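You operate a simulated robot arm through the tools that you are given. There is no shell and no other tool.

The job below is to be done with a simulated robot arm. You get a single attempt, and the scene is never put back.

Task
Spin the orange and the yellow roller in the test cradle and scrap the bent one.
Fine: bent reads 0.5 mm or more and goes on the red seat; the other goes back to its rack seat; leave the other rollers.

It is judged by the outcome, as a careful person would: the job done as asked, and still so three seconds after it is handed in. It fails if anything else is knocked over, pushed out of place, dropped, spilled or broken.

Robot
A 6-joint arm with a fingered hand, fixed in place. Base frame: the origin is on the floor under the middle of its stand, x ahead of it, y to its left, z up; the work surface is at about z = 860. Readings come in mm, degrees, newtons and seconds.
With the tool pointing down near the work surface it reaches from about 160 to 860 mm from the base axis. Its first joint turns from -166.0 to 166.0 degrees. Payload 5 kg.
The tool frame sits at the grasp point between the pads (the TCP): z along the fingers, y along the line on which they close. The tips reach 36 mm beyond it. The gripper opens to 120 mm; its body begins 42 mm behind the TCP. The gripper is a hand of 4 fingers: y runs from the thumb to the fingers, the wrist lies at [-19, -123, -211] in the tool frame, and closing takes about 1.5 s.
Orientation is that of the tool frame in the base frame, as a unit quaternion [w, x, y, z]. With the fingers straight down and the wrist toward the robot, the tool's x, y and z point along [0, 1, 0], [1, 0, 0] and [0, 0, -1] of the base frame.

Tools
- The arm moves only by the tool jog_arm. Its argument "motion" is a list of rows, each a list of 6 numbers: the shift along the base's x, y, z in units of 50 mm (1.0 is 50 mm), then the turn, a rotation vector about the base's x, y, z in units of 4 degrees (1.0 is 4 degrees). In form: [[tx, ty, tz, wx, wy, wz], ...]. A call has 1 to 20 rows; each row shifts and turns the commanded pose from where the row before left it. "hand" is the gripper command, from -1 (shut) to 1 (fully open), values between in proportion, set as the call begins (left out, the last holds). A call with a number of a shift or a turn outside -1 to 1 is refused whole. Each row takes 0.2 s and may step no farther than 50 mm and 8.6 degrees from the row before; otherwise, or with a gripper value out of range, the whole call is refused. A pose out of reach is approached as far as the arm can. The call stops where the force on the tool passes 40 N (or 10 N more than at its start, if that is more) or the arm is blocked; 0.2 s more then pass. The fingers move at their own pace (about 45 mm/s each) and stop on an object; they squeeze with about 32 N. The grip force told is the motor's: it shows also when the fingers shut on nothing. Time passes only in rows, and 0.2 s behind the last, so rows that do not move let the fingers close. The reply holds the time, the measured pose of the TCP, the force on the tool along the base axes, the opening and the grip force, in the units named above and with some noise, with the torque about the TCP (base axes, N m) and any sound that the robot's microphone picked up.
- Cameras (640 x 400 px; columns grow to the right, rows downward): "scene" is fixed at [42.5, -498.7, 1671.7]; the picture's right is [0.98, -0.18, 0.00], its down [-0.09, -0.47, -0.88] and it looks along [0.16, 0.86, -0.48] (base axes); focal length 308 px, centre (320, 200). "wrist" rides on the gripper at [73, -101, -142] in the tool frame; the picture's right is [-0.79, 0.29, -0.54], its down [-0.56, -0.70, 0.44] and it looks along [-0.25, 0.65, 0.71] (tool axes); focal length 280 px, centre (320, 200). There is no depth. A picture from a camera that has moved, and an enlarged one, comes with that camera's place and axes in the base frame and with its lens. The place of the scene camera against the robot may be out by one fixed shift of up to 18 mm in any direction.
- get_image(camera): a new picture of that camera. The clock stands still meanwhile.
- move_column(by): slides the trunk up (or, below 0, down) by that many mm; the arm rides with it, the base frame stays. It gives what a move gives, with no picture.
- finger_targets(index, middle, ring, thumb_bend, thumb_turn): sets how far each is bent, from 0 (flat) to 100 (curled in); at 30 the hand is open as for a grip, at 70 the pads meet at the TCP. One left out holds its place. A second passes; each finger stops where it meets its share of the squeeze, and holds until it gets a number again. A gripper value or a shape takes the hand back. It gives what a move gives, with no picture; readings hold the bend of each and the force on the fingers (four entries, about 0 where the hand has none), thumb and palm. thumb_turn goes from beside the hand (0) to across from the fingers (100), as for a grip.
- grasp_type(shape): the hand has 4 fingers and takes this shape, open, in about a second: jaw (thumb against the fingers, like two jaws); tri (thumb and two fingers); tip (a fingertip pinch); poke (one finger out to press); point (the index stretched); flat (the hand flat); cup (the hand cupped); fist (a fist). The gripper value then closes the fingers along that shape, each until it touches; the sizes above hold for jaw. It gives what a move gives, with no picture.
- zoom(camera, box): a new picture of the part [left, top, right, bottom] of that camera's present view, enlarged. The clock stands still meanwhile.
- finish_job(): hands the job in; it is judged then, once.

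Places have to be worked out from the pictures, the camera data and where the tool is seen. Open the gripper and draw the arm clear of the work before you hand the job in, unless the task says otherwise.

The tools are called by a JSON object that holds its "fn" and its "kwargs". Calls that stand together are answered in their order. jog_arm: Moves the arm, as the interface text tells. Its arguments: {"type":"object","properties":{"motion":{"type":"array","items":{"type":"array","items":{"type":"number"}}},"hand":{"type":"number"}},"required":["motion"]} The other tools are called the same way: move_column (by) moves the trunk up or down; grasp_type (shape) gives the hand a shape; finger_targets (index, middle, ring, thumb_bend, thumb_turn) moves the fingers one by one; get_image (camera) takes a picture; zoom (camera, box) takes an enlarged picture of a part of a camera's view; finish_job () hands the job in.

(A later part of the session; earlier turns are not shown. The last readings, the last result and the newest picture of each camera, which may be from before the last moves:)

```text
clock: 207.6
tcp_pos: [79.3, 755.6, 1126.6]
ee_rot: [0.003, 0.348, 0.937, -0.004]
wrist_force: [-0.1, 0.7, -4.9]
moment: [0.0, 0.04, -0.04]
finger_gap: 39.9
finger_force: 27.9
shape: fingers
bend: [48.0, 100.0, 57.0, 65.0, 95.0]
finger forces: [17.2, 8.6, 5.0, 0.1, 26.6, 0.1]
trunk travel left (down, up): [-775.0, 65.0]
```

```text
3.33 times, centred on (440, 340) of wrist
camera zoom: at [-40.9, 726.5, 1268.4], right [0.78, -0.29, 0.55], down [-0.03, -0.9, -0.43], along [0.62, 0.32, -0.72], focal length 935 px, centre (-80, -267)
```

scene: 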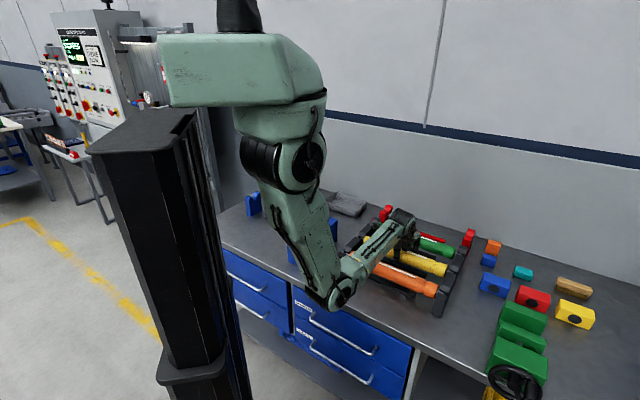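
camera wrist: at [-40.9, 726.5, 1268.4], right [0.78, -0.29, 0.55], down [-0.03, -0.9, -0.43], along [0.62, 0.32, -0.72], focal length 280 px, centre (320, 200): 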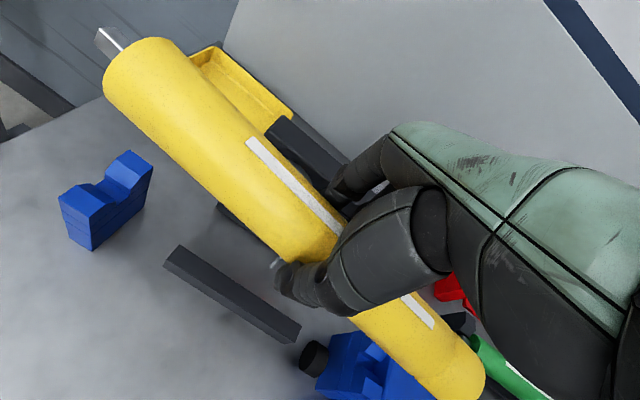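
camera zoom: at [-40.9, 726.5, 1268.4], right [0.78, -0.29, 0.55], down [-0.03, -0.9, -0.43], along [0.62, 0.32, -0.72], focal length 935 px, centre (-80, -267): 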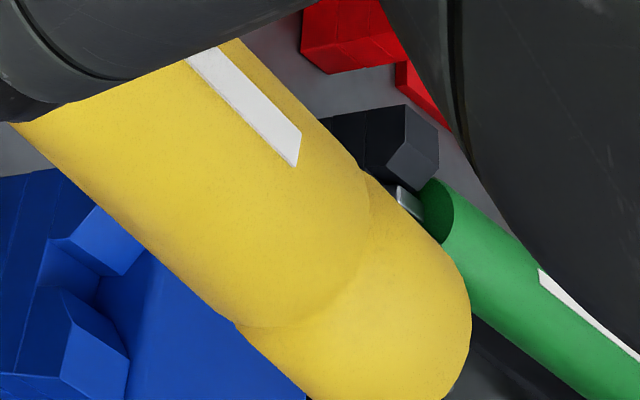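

In-hand yaw is about 12°. I'll add +8° to square the roller and carry it toward the red seat behind the green roller, staying high.

{"fn": "jog_arm", "kwargs": {"motion": [[0, 0, 0, 0, 0, 0.5], [0, 0, 0, 0, 0, 0.5], [0, 0, 0, 0, 0, 0.5], [0, 0, 0, 0, 0, 0.5]]}}

{"fn": "jog_arm", "kwargs": {"motion": [[0.3, -0.2, 0, 0, 0, 0], [0.53, -0.367, 0, 0, 0, 0], [0.53, -0.367, 0, 0, 0, 0], [0.53, -0.367, 0, 0, 0, 0], [0.53, -0.367, 0, 0, 0, 0], [0.53, -0.367, 0, 0, 0, 0], [0.53, -0.367, 0, 0, 0, 0], [0.53, -0.367, 0, 0, 0, 0], [0.53, -0.367, 0, 0, 0, 0], [0.53, -0.367, 0, 0, 0, 0], [0.53, -0.367, 0, 0, 0, 0], [0.53, -0.367, 0, 0, 0, 0], [0.53, -0.367, 0, 0, 0, 0], [0.53, -0.367, 0, 0, 0, 0], [0.53, -0.367, 0, 0, 0, 0], [0.53, -0.367, 0, 0, 0, 0], [0.53, -0.367, 0, 0, 0, 0], [0.53, -0.367, 0, 0, 0, 0], [0.53, -0.367, 0, 0, 0, 0], [0.23, -0.16, 0, 0, 0, 0]]}}

{"fn": "get_image", "kwargs": {"camera": "wrist"}}

{"fn": "get_image", "kwargs": {"camera": "scene"}}

```text
clock: 208.6
tcp_pos: [80.3, 754.5, 1127.4]
ee_rot: [0.003, 0.282, 0.959, -0.004]
wrist_force: [0.4, -0.9, -4.3]
moment: [-0.05, 0.02, 0.03]
finger_gap: 40.0
finger_force: 28.6
shape: fingers
bend: [48.0, 100.0, 57.0, 65.0, 95.0]
finger forces: [17.2, 8.6, 5.1, 0.1, 26.6, 0.0]
trunk travel left (down, up): [-775.0, 65.0]
```

```text
clock: 212.8
tcp_pos: [583.5, 405.5, 1126.5]
ee_rot: [0.004, 0.283, 0.959, -0.004]
wrist_force: [-0.2, 0.6, -5.7]
moment: [0.0, 0.02, 0.01]
finger_gap: 39.6
finger_force: 28.2
shape: fingers
bend: [48.0, 100.0, 57.0, 65.0, 95.0]
finger forces: [17.5, 7.8, 4.9, 0.1, 26.2, 0.0]
trunk travel left (down, up): [-775.0, 65.0]
```

```text
taken
camera wrist: at [468.2, 360.3, 1268.1], right [0.82, -0.18, 0.55], down [0.09, -0.9, -0.43], along [0.57, 0.41, -0.72], focal length 280 px, centre (320, 200)
```

wrist: 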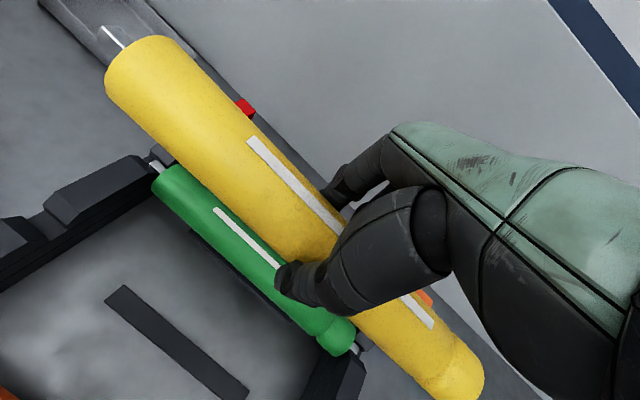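

```text
taken
```

scene: 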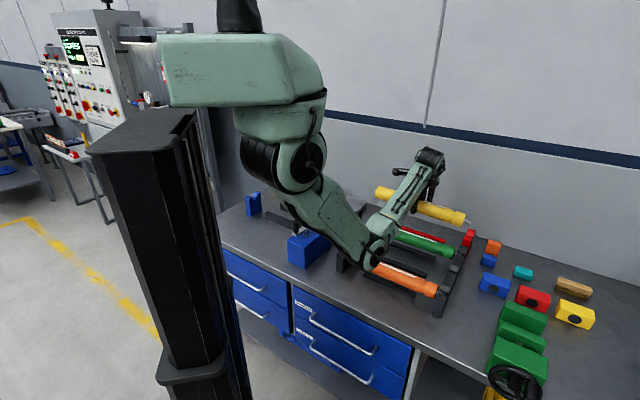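

The held roller hides the red seat from here. I'll back off 140 mm toward the robot so the wrist camera can see the left red support above the roller.

{"fn": "jog_arm", "kwargs": {"motion": [[-0.4, -0.4, 0, 0, 0, 0], [-0.5, -0.5, 0, 0, 0, 0], [-0.5, -0.5, 0, 0, 0, 0], [-0.4, -0.4, 0, 0, 0, 0], [-0.2, -0.2, 0, 0, 0, 0]]}}

{"fn": "get_image", "kwargs": {"camera": "wrist"}}

{"fn": "zoom", "kwargs": {"camera": "wrist", "box": [200, 40, 360, 170]}}

{"fn": "zoom", "kwargs": {"camera": "scene", "box": [370, 190, 490, 260]}}

```text
clock: 214.0
tcp_pos: [483.7, 303.9, 1126.8]
ee_rot: [0.004, 0.283, 0.959, -0.003]
wrist_force: [-0.8, 0.3, -5.8]
moment: [-0.01, 0.03, -0.02]
finger_gap: 39.9
finger_force: 28.8
shape: fingers
bend: [48.0, 100.0, 57.0, 65.0, 95.0]
finger forces: [17.6, 7.6, 5.0, 0.1, 26.4, 0.0]
trunk travel left (down, up): [-775.0, 65.0]
```

```text
taken
camera wrist: at [367.2, 257.7, 1268.2], right [0.82, -0.18, 0.55], down [0.09, -0.9, -0.43], along [0.57, 0.41, -0.71], focal length 280 px, centre (320, 200)
```

wrist: 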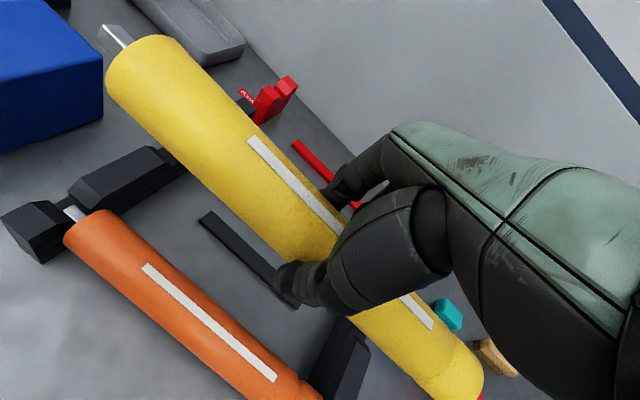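

```text
3.08 times, centred on (280, 105) of wrist
camera zoom: at [367.2, 257.7, 1268.2], right [0.82, -0.18, 0.55], down [0.09, -0.9, -0.43], along [0.57, 0.41, -0.71], focal length 863 px, centre (443, 492)
```

zoom: 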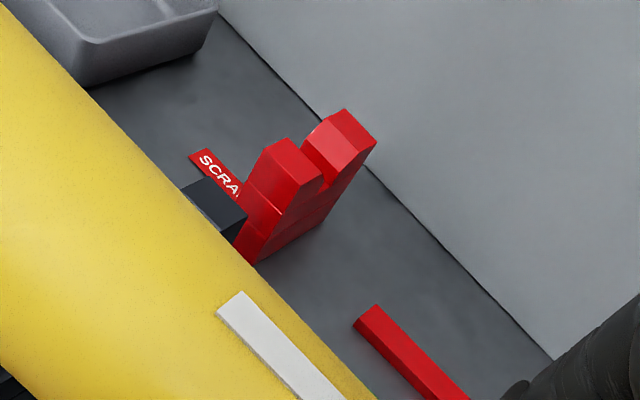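

```text
5.33 times, centred on (430, 225) of scene
camera zoom: at [42.5, -498.7, 1671.7], right [0.98, -0.18, 0.0], down [-0.09, -0.47, -0.88], along [0.16, 0.86, -0.48], focal length 1643 px, centre (-267, 67)
```

zoom: 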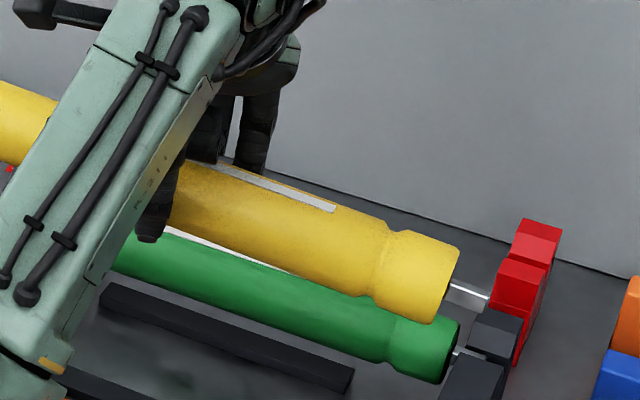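

I can see the left red support now. I'll zoom in closer to measure it.

{"fn": "zoom", "kwargs": {"camera": "wrist", "box": [245, 65, 305, 115]}}

{"fn": "zoom", "kwargs": {"camera": "scene", "box": [445, 220, 485, 260]}}

{"fn": "zoom", "kwargs": {"camera": "wrist", "box": [270, 120, 370, 220]}}

```text
8.00 times, centred on (275, 90) of wrist
camera zoom: at [367.2, 257.7, 1268.2], right [0.82, -0.18, 0.55], down [0.09, -0.9, -0.43], along [0.57, 0.41, -0.71], focal length 2243 px, centre (680, 1080)
```

zoom: 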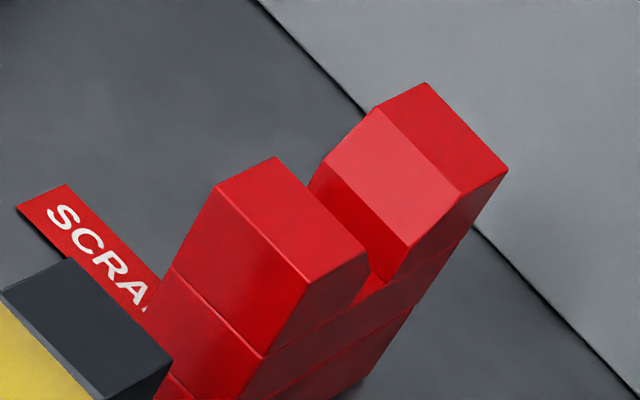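

```text
10.00 times, centred on (465, 240) of scene
camera zoom: at [42.5, -498.7, 1671.7], right [0.98, -0.18, 0.0], down [-0.09, -0.47, -0.88], along [0.16, 0.86, -0.48], focal length 3081 px, centre (-1130, -200)
```

zoom: 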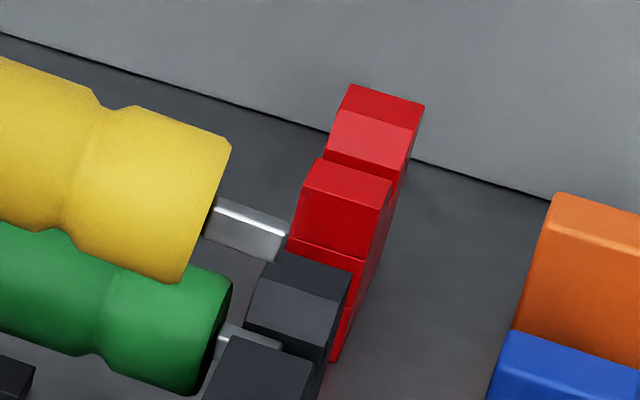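

```text
4.00 times, centred on (320, 170) of wrist
camera zoom: at [367.2, 257.7, 1268.2], right [0.82, -0.18, 0.55], down [0.09, -0.9, -0.43], along [0.57, 0.41, -0.71], focal length 1122 px, centre (320, 320)
```

zoom: 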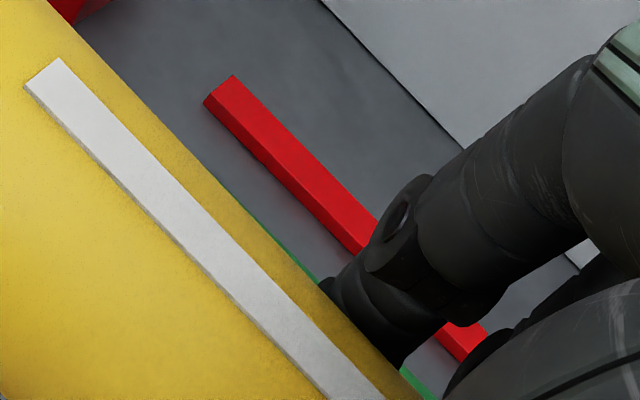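

The red support's top is at z≈939, its V is centred at e2≈897, and it lines up with the rack axially (centre e1≈121). That's about 905 mm out, so I'll need to lower the trunk for reach. First I'll level the roller (right end low, as with orange) and trim yaw.

{"fn": "jog_arm", "kwargs": {"motion": [[0, 0, 0, -0.27, -0.27, 0.15], [0, 0, 0, -0.27, -0.27, 0.1], [0, 0, 0, 0, 0, 0]]}}

{"fn": "get_image", "kwargs": {"camera": "wrist"}}

{"fn": "zoom", "kwargs": {"camera": "scene", "box": [350, 180, 490, 280]}}

```text
clock: 214.8
tcp_pos: [483.7, 303.4, 1127.0]
ee_rot: [0.027, 0.274, 0.961, -0.016]
wrist_force: [1.2, 0.4, -5.9]
moment: [-0.01, 0.01, -0.03]
finger_gap: 39.9
finger_force: 28.6
shape: fingers
bend: [48.0, 100.0, 57.0, 65.0, 95.0]
finger forces: [17.6, 7.7, 4.9, 0.0, 26.3, 0.0]
trunk travel left (down, up): [-775.0, 65.0]
```

```text
taken
camera wrist: at [363.1, 261.4, 1265.5], right [0.8, -0.14, 0.58], down [0.13, -0.91, -0.4], along [0.59, 0.39, -0.71], focal length 280 px, centre (320, 200)
```

wrist: 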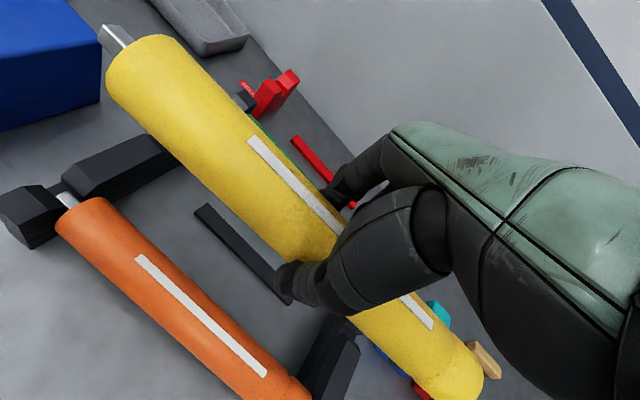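

```text
4.00 times, centred on (420, 230) of scene
camera zoom: at [42.5, -498.7, 1671.7], right [0.98, -0.18, 0.0], down [-0.09, -0.47, -0.88], along [0.16, 0.86, -0.48], focal length 1232 px, centre (-80, 80)
```

zoom: 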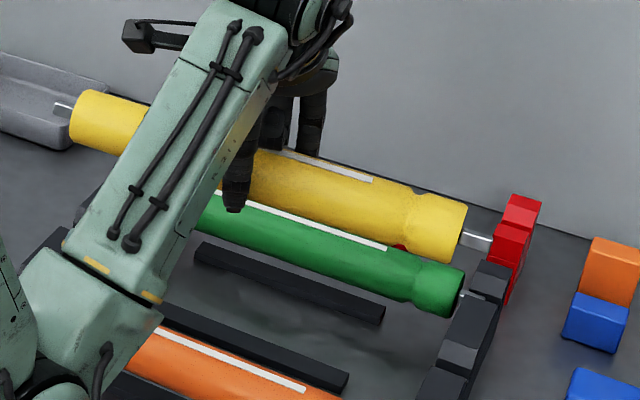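

The measurements suggest slightly too much yaw and a bit more roll needed. I'll trim by -1.5° yaw and 1.2° roll, then move out over the red seat at height and see the reach.

{"fn": "jog_arm", "kwargs": {"motion": [[0, 0, 0, -0.21, -0.21, -0.375], [0.3, 0.3, 0, 0, 0, 0], [0.45, 0.45, 0, 0, 0, 0], [0.5, 0.5, 0, 0, 0, 0], [0.5, 0.5, 0, 0, 0, 0], [0.5, 0.5, 0, 0, 0, 0], [0.4, 0.4, 0, 0, 0, 0], [0.3, 0.3, 0, 0, 0, 0], [0.2, 0.2, 0, 0, 0, 0]]}}

{"fn": "get_image", "kwargs": {"camera": "scene"}}

```text
clock: 216.8
tcp_pos: [642.0, 461.1, 1125.9]
ee_rot: [0.036, 0.287, 0.957, -0.021]
wrist_force: [0.6, -0.3, -5.2]
moment: [-0.01, 0.06, 0.03]
finger_gap: 39.6
finger_force: 28.2
shape: fingers
bend: [47.0, 100.0, 57.0, 65.0, 95.0]
finger forces: [18.0, 7.2, 4.8, 0.1, 26.3, 0.0]
trunk travel left (down, up): [-775.0, 65.0]
```

```text
taken
```

scene: 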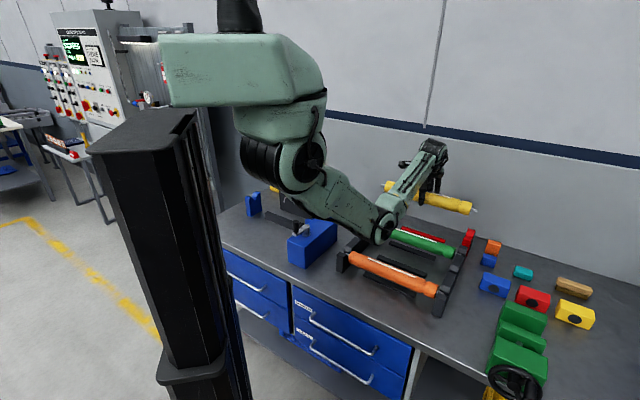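

At e2≈780 and z≈1126 there's room. I'll extend to just in front of the red seat at this height.

{"fn": "jog_arm", "kwargs": {"motion": [[0.3, 0.33, 0, 0, 0, 0], [0.38, 0.42, 0, 0, 0, 0], [0.38, 0.42, 0, 0, 0, 0], [0.35, 0.39, 0, 0, 0, 0], [0, 0, 0, 0, 0, 0]]}}

{"fn": "get_image", "kwargs": {"camera": "scene"}}

{"fn": "get_image", "kwargs": {"camera": "wrist"}}

```text
clock: 218.0
tcp_pos: [709.5, 538.9, 1127.6]
ee_rot: [0.036, 0.286, 0.957, -0.022]
wrist_force: [-0.7, 0.4, -5.6]
moment: [-0.01, 0.01, -0.03]
finger_gap: 39.4
finger_force: 29.0
shape: fingers
bend: [47.0, 100.0, 57.0, 65.0, 95.0]
finger forces: [17.8, 7.2, 4.8, 0.0, 26.3, 0.0]
trunk travel left (down, up): [-775.0, 65.0]
```

```text
taken
```

scene: 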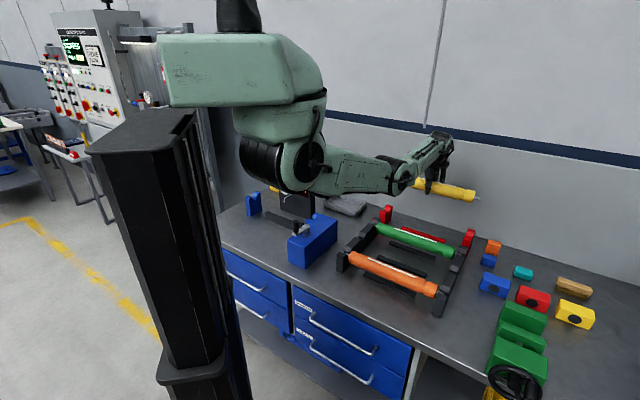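

```text
taken
camera wrist: at [586.4, 502.3, 1264.9], right [0.79, -0.16, 0.6], down [0.11, -0.92, -0.38], along [0.61, 0.36, -0.7], focal length 280 px, centre (320, 200)
```

wrist: 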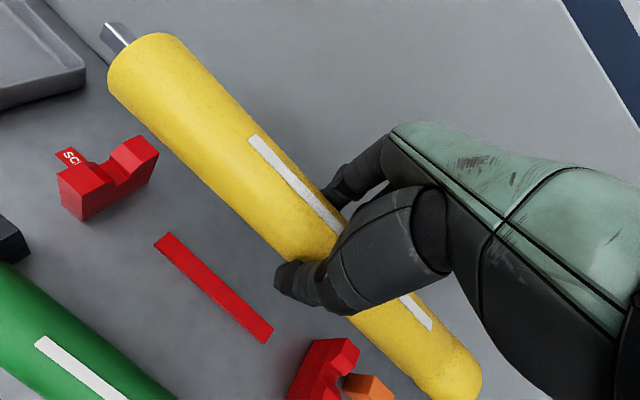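

Now both red supports are visible below the held roller. I'll zoom in on each to measure the V positions against the roller ends.

{"fn": "zoom", "kwargs": {"camera": "wrist", "box": [40, 110, 180, 240]}}

{"fn": "zoom", "kwargs": {"camera": "wrist", "box": [270, 310, 390, 400]}}

{"fn": "zoom", "kwargs": {"camera": "wrist", "box": [70, 0, 210, 120]}}

{"fn": "zoom", "kwargs": {"camera": "scene", "box": [370, 160, 490, 260]}}

```text
3.08 times, centred on (110, 175) of wrist
camera zoom: at [586.4, 502.3, 1264.9], right [0.79, -0.16, 0.6], down [0.11, -0.92, -0.38], along [0.61, 0.36, -0.7], focal length 863 px, centre (966, 277)
```

zoom: 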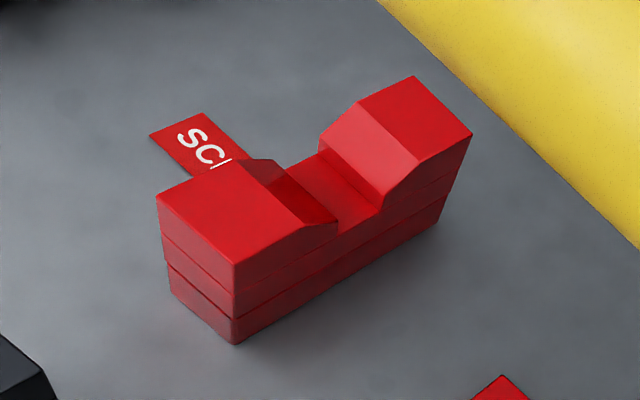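

```text
4.44 times, centred on (330, 355) of wrist
camera zoom: at [586.4, 502.3, 1264.9], right [0.79, -0.16, 0.6], down [0.11, -0.92, -0.38], along [0.61, 0.36, -0.7], focal length 1246 px, centre (276, -489)
```

zoom: 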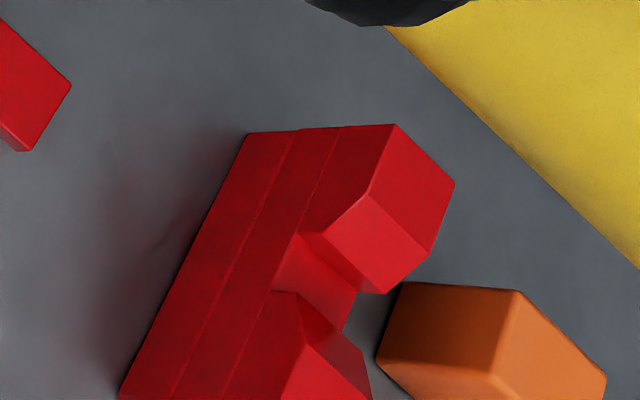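

```text
3.33 times, centred on (140, 60) of wrist
camera zoom: at [586.4, 502.3, 1264.9], right [0.79, -0.16, 0.6], down [0.11, -0.92, -0.38], along [0.61, 0.36, -0.7], focal length 935 px, centre (920, 667)
```

zoom: 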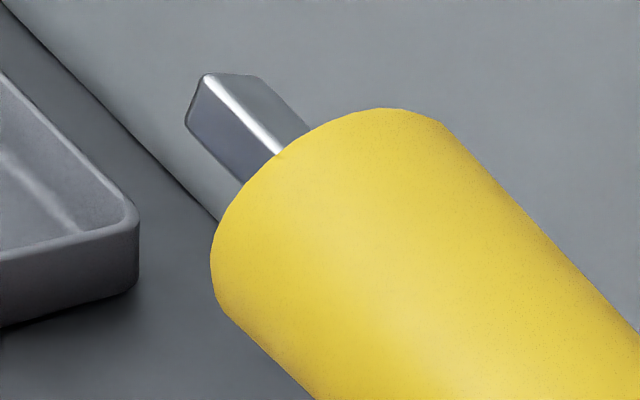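

```text
4.00 times, centred on (430, 210) of scene
camera zoom: at [42.5, -498.7, 1671.7], right [0.98, -0.18, 0.0], down [-0.09, -0.47, -0.88], along [0.16, 0.86, -0.48], focal length 1232 px, centre (-120, 160)
```

zoom: 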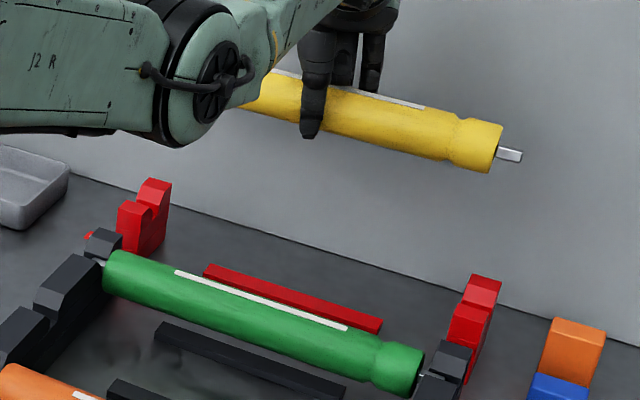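

Red seat measured: inner faces at e1 ≈ -49 and 292, slots centred at e2 ≈ 899, floor z ≈ 914. The held roller is level, about 15 mm short in e2, and axially centred. I'll move out 14 mm and then use the trunk to descend vertically.

{"fn": "jog_arm", "kwargs": {"motion": [[0.1, 0.1, 0, 0, 0, 0], [0.1, 0.1, 0, 0, 0, 0], [0, 0, 0, 0, 0, 0]]}}

{"fn": "move_column", "kwargs": {"by": -80}}

{"fn": "get_image", "kwargs": {"camera": "wrist"}}

{"fn": "get_image", "kwargs": {"camera": "scene"}}

```text
clock: 218.8
tcp_pos: [721.7, 549.8, 1126.2]
ee_rot: [0.036, 0.286, 0.957, -0.022]
wrist_force: [0.1, -0.3, -4.7]
moment: [-0.03, 0.02, 0.0]
finger_gap: 39.4
finger_force: 27.7
shape: fingers
bend: [47.0, 100.0, 57.0, 65.0, 95.0]
finger forces: [17.9, 7.2, 4.7, 0.0, 26.2, 0.0]
trunk travel left (down, up): [-775.0, 65.0]
```

```text
clock: 220.0
tcp_pos: [720.7, 551.4, 1047.0]
ee_rot: [0.036, 0.286, 0.957, -0.022]
wrist_force: [-0.7, 0.8, -5.4]
moment: [-0.06, 0.0, 0.0]
finger_gap: 39.8
finger_force: 28.0
shape: fingers
bend: [47.0, 100.0, 57.0, 65.0, 95.0]
finger forces: [18.0, 7.0, 4.8, 0.1, 26.2, 0.0]
trunk travel left (down, up): [-695.0, 145.0]
```

```text
taken
camera wrist: at [597.1, 513.3, 1184.2], right [0.79, -0.16, 0.6], down [0.11, -0.92, -0.38], along [0.61, 0.36, -0.7], focal length 280 px, centre (320, 200)
```

wrist: 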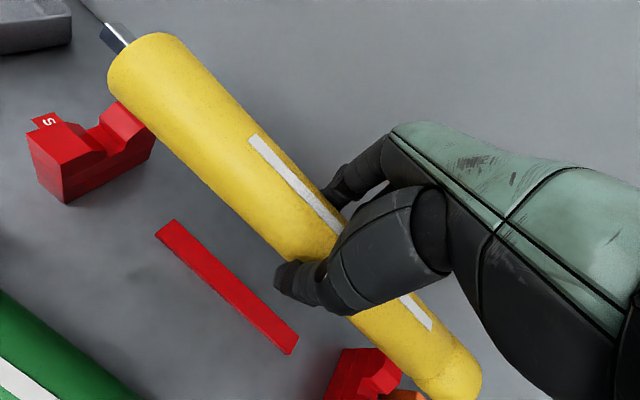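

```text
taken
```

scene: 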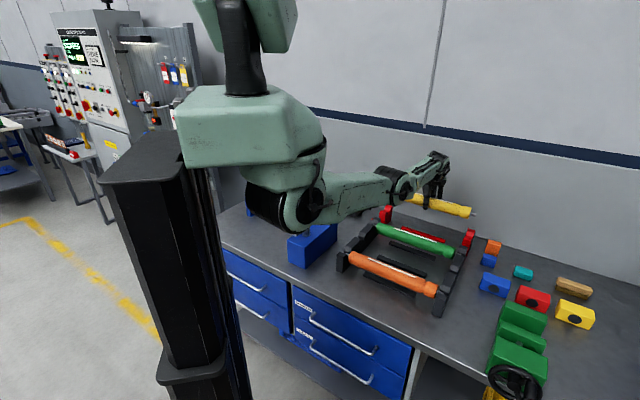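

I'm halfway down. I'll zoom in to compare the ends with the supports.

{"fn": "zoom", "kwargs": {"camera": "wrist", "box": [20, 0, 200, 150]}}

{"fn": "zoom", "kwargs": {"camera": "wrist", "box": [310, 320, 500, 400]}}

{"fn": "zoom", "kwargs": {"camera": "scene", "box": [430, 190, 490, 250]}}

{"fn": "zoom", "kwargs": {"camera": "scene", "box": [350, 180, 410, 240]}}

```text
2.67 times, centred on (110, 75) of wrist
camera zoom: at [597.1, 513.3, 1184.2], right [0.79, -0.16, 0.6], down [0.11, -0.92, -0.38], along [0.61, 0.36, -0.7], focal length 748 px, centre (880, 533)
```

zoom: 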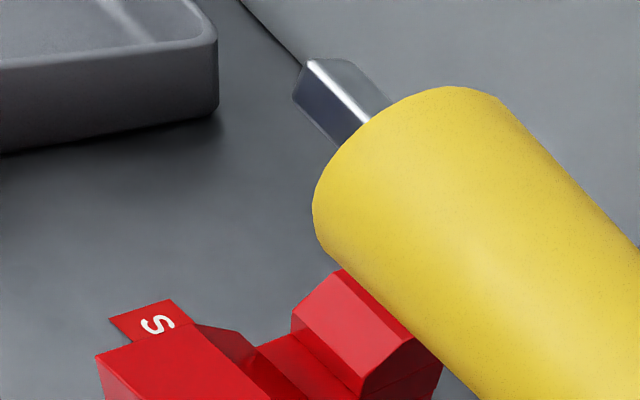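

```text
3.37 times, centred on (405, 360) of wrist
camera zoom: at [597.1, 513.3, 1184.2], right [0.79, -0.16, 0.6], down [0.11, -0.92, -0.38], along [0.61, 0.36, -0.7], focal length 944 px, centre (34, -339)
```

zoom: 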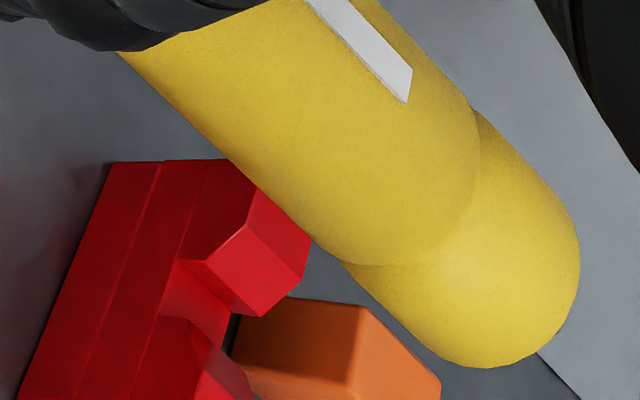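

```text
6.67 times, centred on (460, 220) of scene
camera zoom: at [42.5, -498.7, 1671.7], right [0.98, -0.18, 0.0], down [-0.09, -0.47, -0.88], along [0.16, 0.86, -0.48], focal length 2054 px, centre (-613, 67)
```

zoom: 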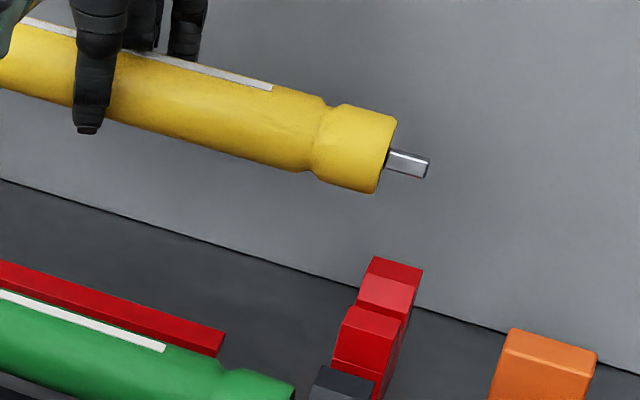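

```text
6.67 times, centred on (380, 210) of scene
camera zoom: at [42.5, -498.7, 1671.7], right [0.98, -0.18, 0.0], down [-0.09, -0.47, -0.88], along [0.16, 0.86, -0.48], focal length 2054 px, centre (-80, 133)
```

zoom: 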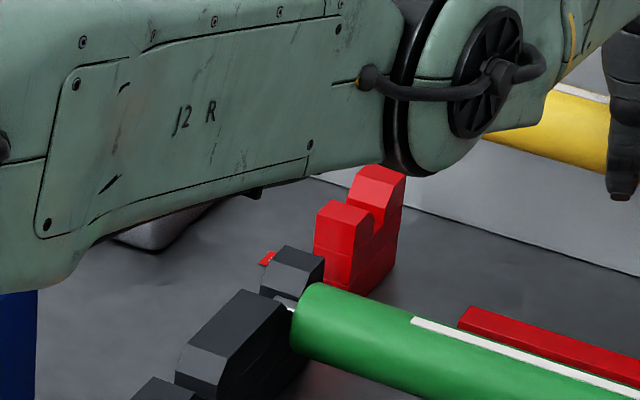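

Both tips project to e2 ≈ 896.5 with the roller axially centred, so I only need about +2 mm in e2. I'll nudge it and lower the trunk another 70 mm.

{"fn": "jog_arm", "kwargs": {"motion": [[0.03, 0.03, 0, 0, 0, 0], [0, 0, 0, 0, 0, 0]]}}

{"fn": "move_column", "kwargs": {"by": -72}}

{"fn": "zoom", "kwargs": {"camera": "wrist", "box": [0, 0, 200, 160]}}

{"fn": "zoom", "kwargs": {"camera": "scene", "box": [430, 200, 490, 260]}}

{"fn": "get_image", "kwargs": {"camera": "scene"}}

```text
clock: 220.6
tcp_pos: [721.3, 552.4, 1046.6]
ee_rot: [0.035, 0.287, 0.957, -0.021]
wrist_force: [0.4, -0.3, -5.4]
moment: [-0.04, 0.02, -0.01]
finger_gap: 39.6
finger_force: 27.7
shape: fingers
bend: [47.0, 100.0, 57.0, 65.0, 95.0]
finger forces: [17.9, 7.1, 4.8, 0.0, 26.2, 0.1]
trunk travel left (down, up): [-695.0, 145.0]
```

```text
clock: 221.7
tcp_pos: [722.4, 551.9, 974.8]
ee_rot: [0.036, 0.287, 0.957, -0.022]
wrist_force: [-0.6, -0.3, -5.3]
moment: [-0.02, 0.03, 0.0]
finger_gap: 39.7
finger_force: 28.4
shape: fingers
bend: [47.0, 100.0, 57.0, 65.0, 95.0]
finger forces: [17.9, 7.1, 4.7, 0.0, 26.1, 0.0]
trunk travel left (down, up): [-623.0, 217.0]
```

```text
2.50 times, centred on (100, 80) of wrist
camera zoom: at [598.5, 515.1, 1112.2], right [0.79, -0.16, 0.6], down [0.11, -0.92, -0.38], along [0.61, 0.36, -0.7], focal length 701 px, centre (870, 500)
```

zoom: 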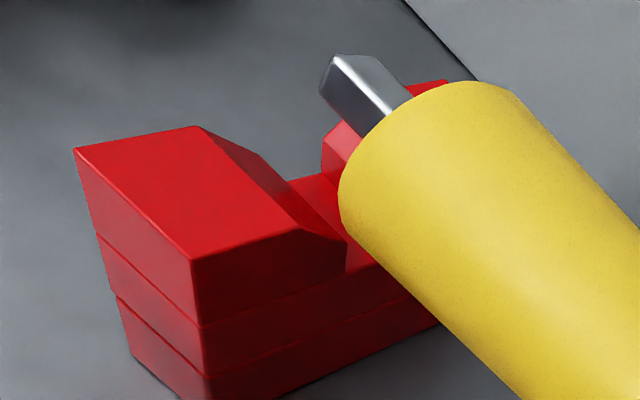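

```text
6.67 times, centred on (460, 230) of scene
camera zoom: at [42.5, -498.7, 1671.7], right [0.98, -0.18, 0.0], down [-0.09, -0.47, -0.88], along [0.16, 0.86, -0.48], focal length 2054 px, centre (-613, 0)
```

zoom: 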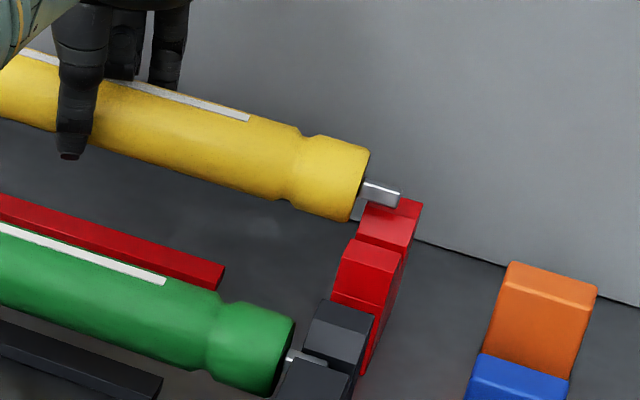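

```text
taken
```

scene: 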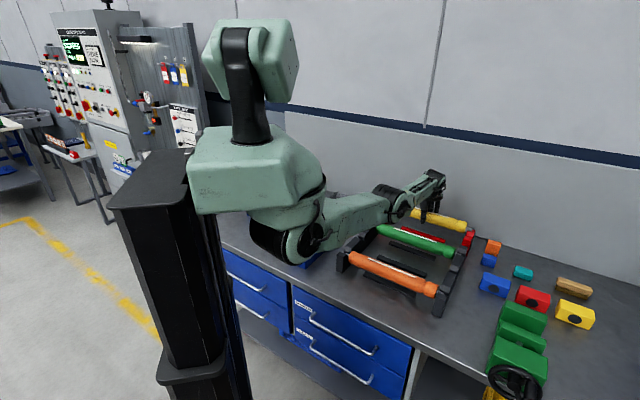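

The geometry still matches: left tip e2 ≈ 899, right ≈ 894–899, about 14 mm engaged at each end. I'll use the arm for the remaining descent so the force stop is active.

{"fn": "jog_arm", "kwargs": {"motion": [[0, 0, -0.15, 0, 0, 0], [0, 0, -0.15, 0, 0, 0], [0, 0, -0.12, 0, 0, 0], [0, 0, 0, 0, 0, 0]]}}

{"fn": "zoom", "kwargs": {"camera": "wrist", "box": [0, 0, 200, 160]}}

{"fn": "zoom", "kwargs": {"camera": "scene", "box": [440, 215, 480, 255]}}

```text
clock: 222.7
tcp_pos: [719.8, 550.9, 953.9]
ee_rot: [0.037, 0.287, 0.957, -0.023]
wrist_force: [-0.9, -1.6, -3.5]
moment: [-0.14, -0.11, -0.11]
finger_gap: 39.5
finger_force: 29.1
shape: fingers
bend: [47.0, 100.0, 57.0, 65.0, 95.0]
finger forces: [18.7, 9.1, 3.6, 0.0, 26.5, 0.0]
trunk travel left (down, up): [-623.0, 217.0]
```

```text
2.50 times, centred on (100, 80) of wrist
camera zoom: at [596.4, 513.3, 1091.5], right [0.79, -0.16, 0.6], down [0.11, -0.92, -0.38], along [0.61, 0.36, -0.7], focal length 701 px, centre (870, 500)
```

zoom: 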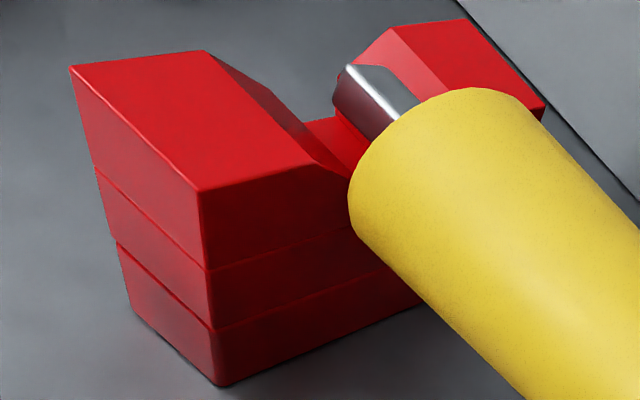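

```text
10.00 times, centred on (460, 235) of scene
camera zoom: at [42.5, -498.7, 1671.7], right [0.98, -0.18, 0.0], down [-0.09, -0.47, -0.88], along [0.16, 0.86, -0.48], focal length 3081 px, centre (-1080, -150)
```

zoom: 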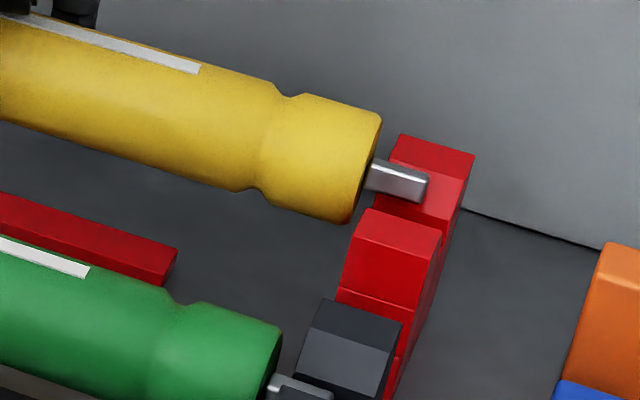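

There's a light contact (about 2 N, right side). I'll lower another 3 mm and see how the forces develop.

{"fn": "jog_arm", "kwargs": {"motion": [[0, 0, -0.06, 0, 0, 0], [0, 0, 0, 0, 0, 0]]}}

{"fn": "zoom", "kwargs": {"camera": "scene", "box": [448, 222, 478, 252]}}

{"fn": "zoom", "kwargs": {"camera": "wrist", "box": [70, 0, 180, 100]}}

{"fn": "get_image", "kwargs": {"camera": "wrist"}}

```text
clock: 223.3
tcp_pos: [718.9, 549.5, 951.1]
ee_rot: [0.036, 0.286, 0.957, -0.021]
wrist_force: [-1.2, -0.8, -3.4]
moment: [-0.17, -0.16, -0.13]
finger_gap: 39.7
finger_force: 28.9
shape: fingers
bend: [47.0, 100.0, 57.0, 65.0, 95.0]
finger forces: [18.9, 9.6, 3.4, 0.1, 26.7, 0.1]
trunk travel left (down, up): [-623.0, 217.0]
```

```text
13.33 times, centred on (463, 237) of scene
camera zoom: at [42.5, -498.7, 1671.7], right [0.98, -0.18, 0.0], down [-0.09, -0.47, -0.88], along [0.16, 0.86, -0.48], focal length 4108 px, centre (-1587, -293)
```

zoom: 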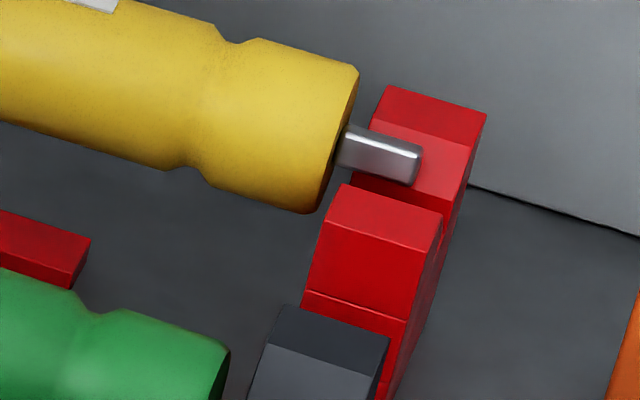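

```text
4.00 times, centred on (125, 50) of wrist
camera zoom: at [595.8, 512.9, 1088.9], right [0.79, -0.16, 0.6], down [0.11, -0.92, -0.38], along [0.61, 0.36, -0.7], focal length 1122 px, centre (1100, 800)
```

zoom: 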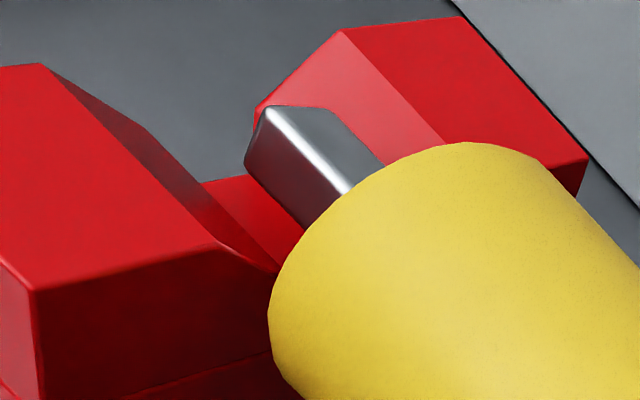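

```text
taken
camera wrist: at [595.8, 512.9, 1088.9], right [0.79, -0.16, 0.6], down [0.11, -0.92, -0.38], along [0.61, 0.36, -0.7], focal length 280 px, centre (320, 200)
```

wrist: 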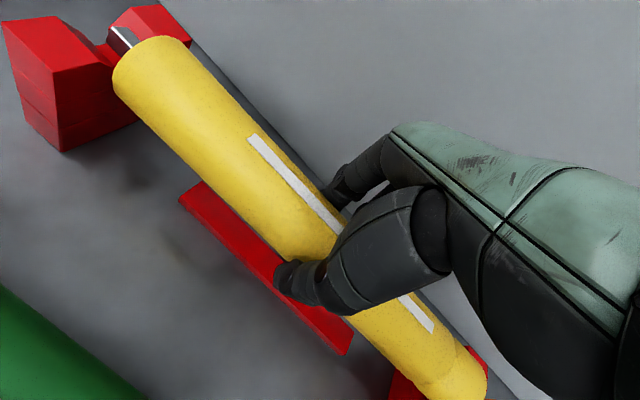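

Both spindles are resting on the back chamfers, so the roller is a few millimetres too far back. I'll shift 5 mm toward the front and continue down.

{"fn": "jog_arm", "kwargs": {"motion": [[-0.035, -0.035, 0.04, 0, 0, 0], [-0.035, -0.035, 0, 0, 0, 0], [0, 0, -0.06, 0, 0, 0], [0, 0, -0.04, 0, 0, 0], [0, 0, 0, 0, 0, 0]]}}

{"fn": "zoom", "kwargs": {"camera": "scene", "box": [448, 222, 478, 252]}}

{"fn": "zoom", "kwargs": {"camera": "wrist", "box": [70, 0, 180, 100]}}

```text
clock: 224.5
tcp_pos: [718.8, 548.7, 947.1]
ee_rot: [0.036, 0.286, 0.957, -0.021]
wrist_force: [-0.7, -0.8, -3.9]
moment: [-0.04, 0.05, -0.14]
finger_gap: 39.6
finger_force: 27.6
shape: fingers
bend: [47.0, 100.0, 57.0, 66.0, 94.0]
finger forces: [18.8, 6.6, 3.7, 0.0, 26.5, 0.0]
trunk travel left (down, up): [-623.0, 217.0]
```

```text
13.33 times, centred on (463, 237) of scene
camera zoom: at [42.5, -498.7, 1671.7], right [0.98, -0.18, 0.0], down [-0.09, -0.47, -0.88], along [0.16, 0.86, -0.48], focal length 4108 px, centre (-1587, -293)
```

zoom: 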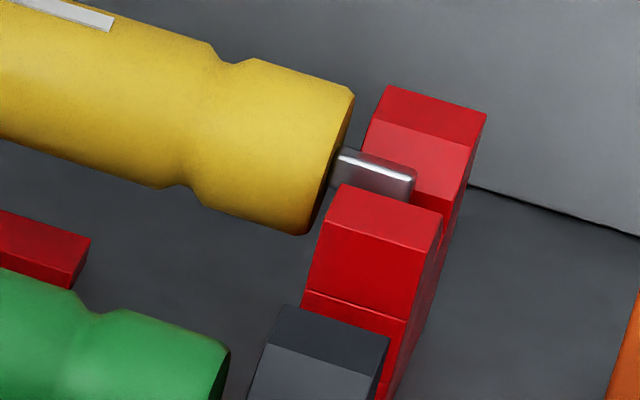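

```text
4.00 times, centred on (125, 50) of wrist
camera zoom: at [595.2, 511.5, 1084.8], right [0.79, -0.16, 0.6], down [0.11, -0.92, -0.38], along [0.61, 0.36, -0.71], focal length 1122 px, centre (1100, 800)
```

zoom: 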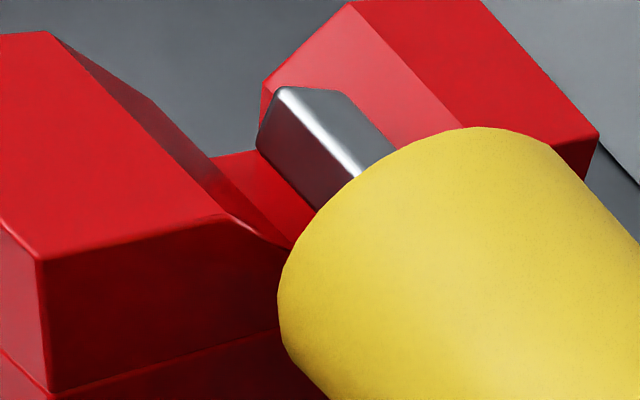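

The right end is going in; the left is still on its back chamfer. I'll yaw +0.8° with a slight forward shift and continue.

{"fn": "jog_arm", "kwargs": {"motion": [[-0.02, -0.02, 0, 0, 0, 0.2], [0, 0, -0.06, 0, 0, 0], [0, 0, -0.05, 0, 0, 0], [0, 0, 0, 0, 0, 0]]}}

{"fn": "zoom", "kwargs": {"camera": "scene", "box": [448, 222, 478, 252]}}

{"fn": "zoom", "kwargs": {"camera": "wrist", "box": [70, 0, 180, 100]}}

```text
clock: 225.5
tcp_pos: [717.3, 546.9, 942.8]
ee_rot: [0.035, 0.281, 0.959, -0.022]
wrist_force: [-0.2, -1.6, -5.0]
moment: [-0.05, 0.02, -0.2]
finger_gap: 39.8
finger_force: 27.8
shape: fingers
bend: [47.0, 100.0, 57.0, 66.0, 94.0]
finger forces: [19.4, 6.1, 3.4, 0.1, 26.4, 0.1]
trunk travel left (down, up): [-623.0, 217.0]
```

```text
13.33 times, centred on (463, 237) of scene
camera zoom: at [42.5, -498.7, 1671.7], right [0.98, -0.18, 0.0], down [-0.09, -0.47, -0.88], along [0.16, 0.86, -0.48], focal length 4108 px, centre (-1587, -293)
```

zoom: 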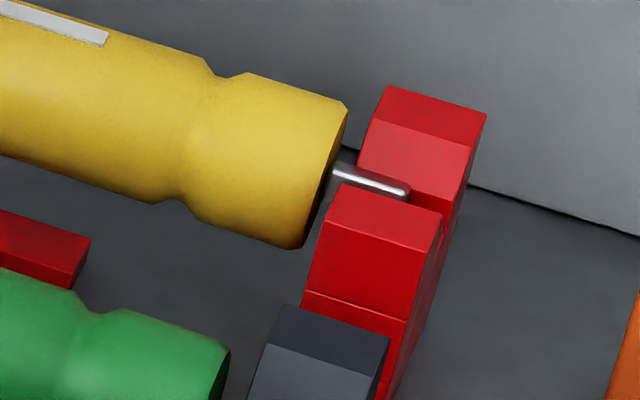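

```text
4.00 times, centred on (125, 50) of wrist
camera zoom: at [594.1, 508.7, 1079.9], right [0.79, -0.15, 0.6], down [0.12, -0.92, -0.38], along [0.6, 0.37, -0.71], focal length 1122 px, centre (1100, 800)
```

zoom: 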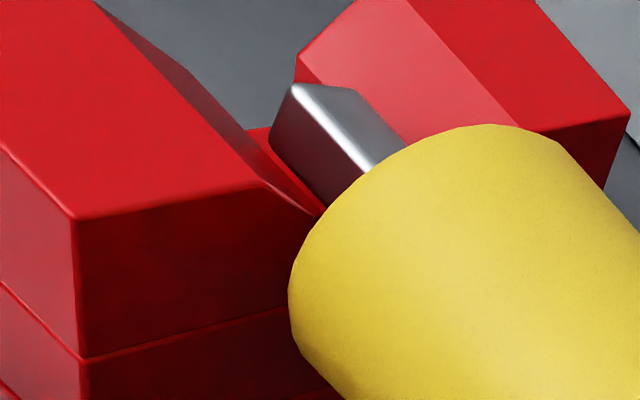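

Both are sinking into the slots, with a light lateral touch on the right's back side. I'll shift 1.5 mm forward and keep lowering.

{"fn": "jog_arm", "kwargs": {"motion": [[-0.02, -0.02, 0, 0, 0, -0.06], [0, 0, -0.06, 0, 0, 0], [0, 0, -0.05, 0, 0, 0], [0, 0, 0, 0, 0, 0]]}}

{"fn": "zoom", "kwargs": {"camera": "scene", "box": [448, 222, 478, 252]}}

{"fn": "zoom", "kwargs": {"camera": "wrist", "box": [70, 0, 180, 100]}}

```text
clock: 226.5
tcp_pos: [716.1, 546.2, 936.7]
ee_rot: [0.036, 0.282, 0.959, -0.022]
wrist_force: [0.3, -0.2, -5.4]
moment: [-0.15, -0.16, -0.21]
finger_gap: 39.7
finger_force: 29.6
shape: fingers
bend: [47.0, 100.0, 57.0, 66.0, 94.0]
finger forces: [20.3, 8.1, 3.1, 0.0, 26.3, 0.0]
trunk travel left (down, up): [-623.0, 217.0]
```

```text
13.33 times, centred on (463, 237) of scene
camera zoom: at [42.5, -498.7, 1671.7], right [0.98, -0.18, 0.0], down [-0.09, -0.47, -0.88], along [0.16, 0.86, -0.48], focal length 4108 px, centre (-1587, -293)
```

zoom: 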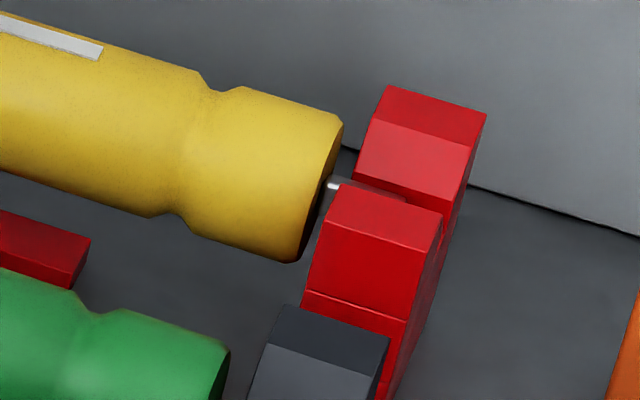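

```text
4.00 times, centred on (125, 50) of wrist
camera zoom: at [593.2, 508.5, 1074.1], right [0.79, -0.15, 0.6], down [0.12, -0.92, -0.38], along [0.61, 0.37, -0.71], focal length 1122 px, centre (1100, 800)
```

zoom: 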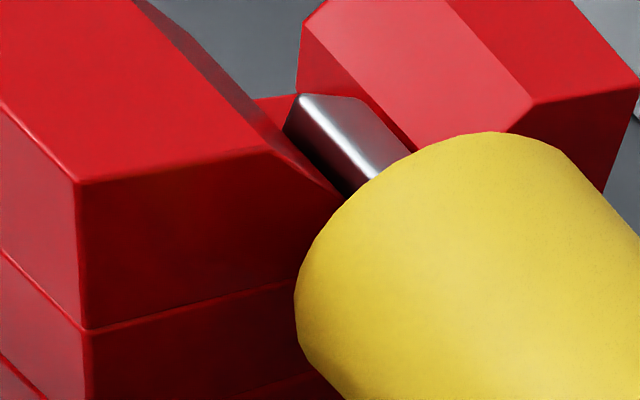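

Both spindles are inside the slots now. I'll lower the last few millimetres until the weight is carried.

{"fn": "jog_arm", "kwargs": {"motion": [[0, 0, -0.05, 0, 0, 0], [0, 0, -0.05, 0, 0, 0], [0, 0, 0, 0, 0, 0]]}}

{"fn": "zoom", "kwargs": {"camera": "wrist", "box": [70, 0, 180, 100]}}

{"fn": "zoom", "kwargs": {"camera": "scene", "box": [448, 222, 478, 252]}}

```text
clock: 227.3
tcp_pos: [715.4, 545.9, 935.2]
ee_rot: [0.037, 0.281, 0.959, -0.02]
wrist_force: [2.9, 3.4, 4.0]
moment: [-0.09, -0.28, -0.12]
finger_gap: 40.1
finger_force: 32.6
shape: fingers
bend: [47.0, 100.0, 57.0, 66.0, 94.0]
finger forces: [20.0, 15.5, 2.9, 0.0, 26.3, 0.0]
trunk travel left (down, up): [-623.0, 217.0]
```

```text
4.00 times, centred on (125, 50) of wrist
camera zoom: at [592.5, 508.0, 1071.5], right [0.79, -0.15, 0.6], down [0.12, -0.92, -0.38], along [0.61, 0.37, -0.7], focal length 1122 px, centre (1100, 800)
```

zoom: 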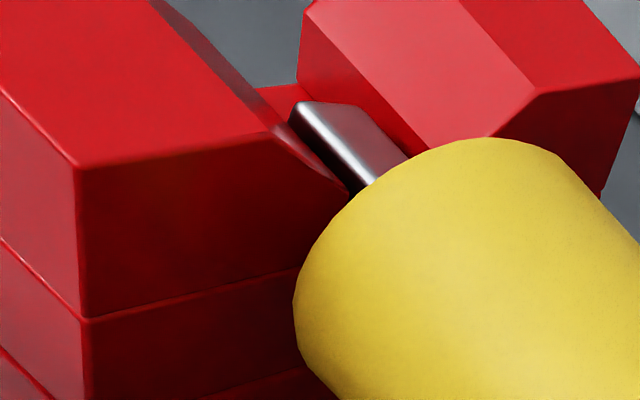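

```text
13.33 times, centred on (463, 237) of scene
camera zoom: at [42.5, -498.7, 1671.7], right [0.98, -0.18, 0.0], down [-0.09, -0.47, -0.88], along [0.16, 0.86, -0.48], focal length 4108 px, centre (-1587, -293)
```

zoom: 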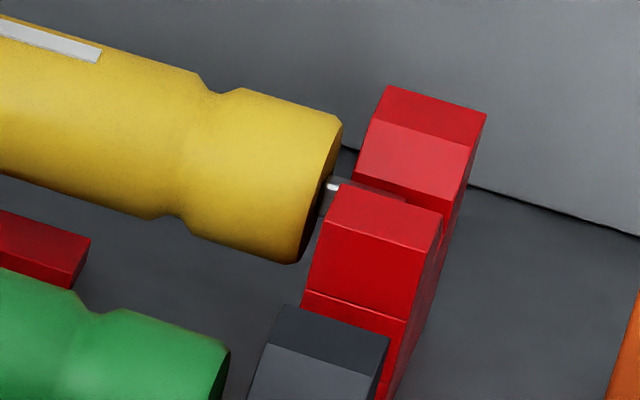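

The weight is mostly carried. I'll press 2 mm more to make sure the left end is fully down before opening.

{"fn": "jog_arm", "kwargs": {"motion": [[0, 0, -0.04, 0, 0, 0], [0, 0, 0, 0, 0, 0]]}}

{"fn": "zoom", "kwargs": {"camera": "wrist", "box": [70, 0, 180, 100]}}

```text
clock: 227.9
tcp_pos: [714.8, 546.6, 934.3]
ee_rot: [0.037, 0.283, 0.958, -0.019]
wrist_force: [7.4, 7.4, 15.0]
moment: [0.09, -0.48, -0.09]
finger_gap: 39.7
finger_force: 36.4
shape: fingers
bend: [47.0, 100.0, 57.0, 66.0, 94.0]
finger forces: [20.0, 24.0, 3.2, 0.0, 25.8, 0.1]
trunk travel left (down, up): [-623.0, 217.0]
```

```text
4.00 times, centred on (125, 50) of wrist
camera zoom: at [591.8, 507.6, 1070.8], right [0.78, -0.15, 0.6], down [0.12, -0.92, -0.38], along [0.61, 0.37, -0.7], focal length 1122 px, centre (1100, 800)
```

zoom: 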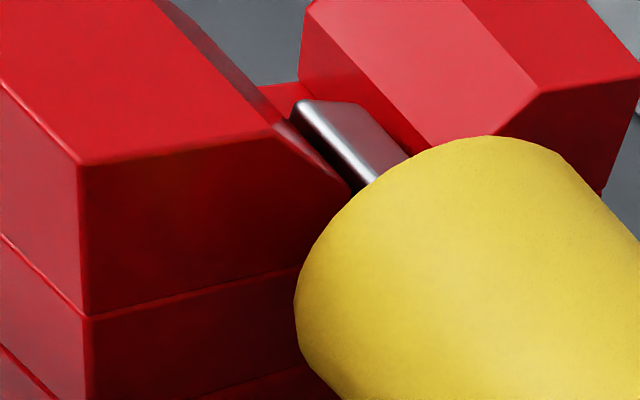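

The roller is pressed into both red slots. I'll open the fingers and lift straight up with the trunk.

{"fn": "finger_targets", "kwargs": {"index": 36, "ring": 36, "thumb_bend": 32}}

{"fn": "get_image", "kwargs": {"camera": "wrist"}}

{"fn": "zoom", "kwargs": {"camera": "scene", "box": [440, 215, 480, 255]}}

```text
clock: 228.9
tcp_pos: [714.0, 545.1, 934.7]
ee_rot: [0.038, 0.281, 0.959, -0.019]
wrist_force: [3.9, 4.6, 22.4]
moment: [0.17, -0.44, 0.03]
finger_gap: 111.4
finger_force: 11.1
shape: fingers
bend: [36.0, 100.0, 36.0, 32.0, 97.0]
finger forces: [0.1, 23.4, 0.0, 0.0, 0.0, 0.0]
trunk travel left (down, up): [-623.0, 217.0]
```

```text
taken
camera wrist: at [590.1, 506.2, 1071.2], right [0.78, -0.15, 0.6], down [0.12, -0.92, -0.38], along [0.61, 0.37, -0.7], focal length 280 px, centre (320, 200)
```

wrist: 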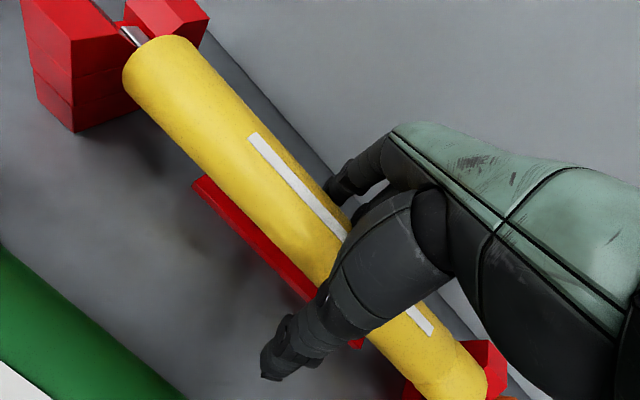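

```text
10.00 times, centred on (460, 235) of scene
camera zoom: at [42.5, -498.7, 1671.7], right [0.98, -0.18, 0.0], down [-0.09, -0.47, -0.88], along [0.16, 0.86, -0.48], focal length 3081 px, centre (-1080, -150)
```

zoom: 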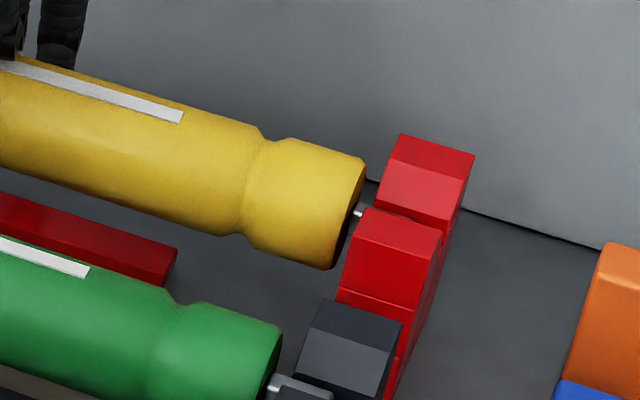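

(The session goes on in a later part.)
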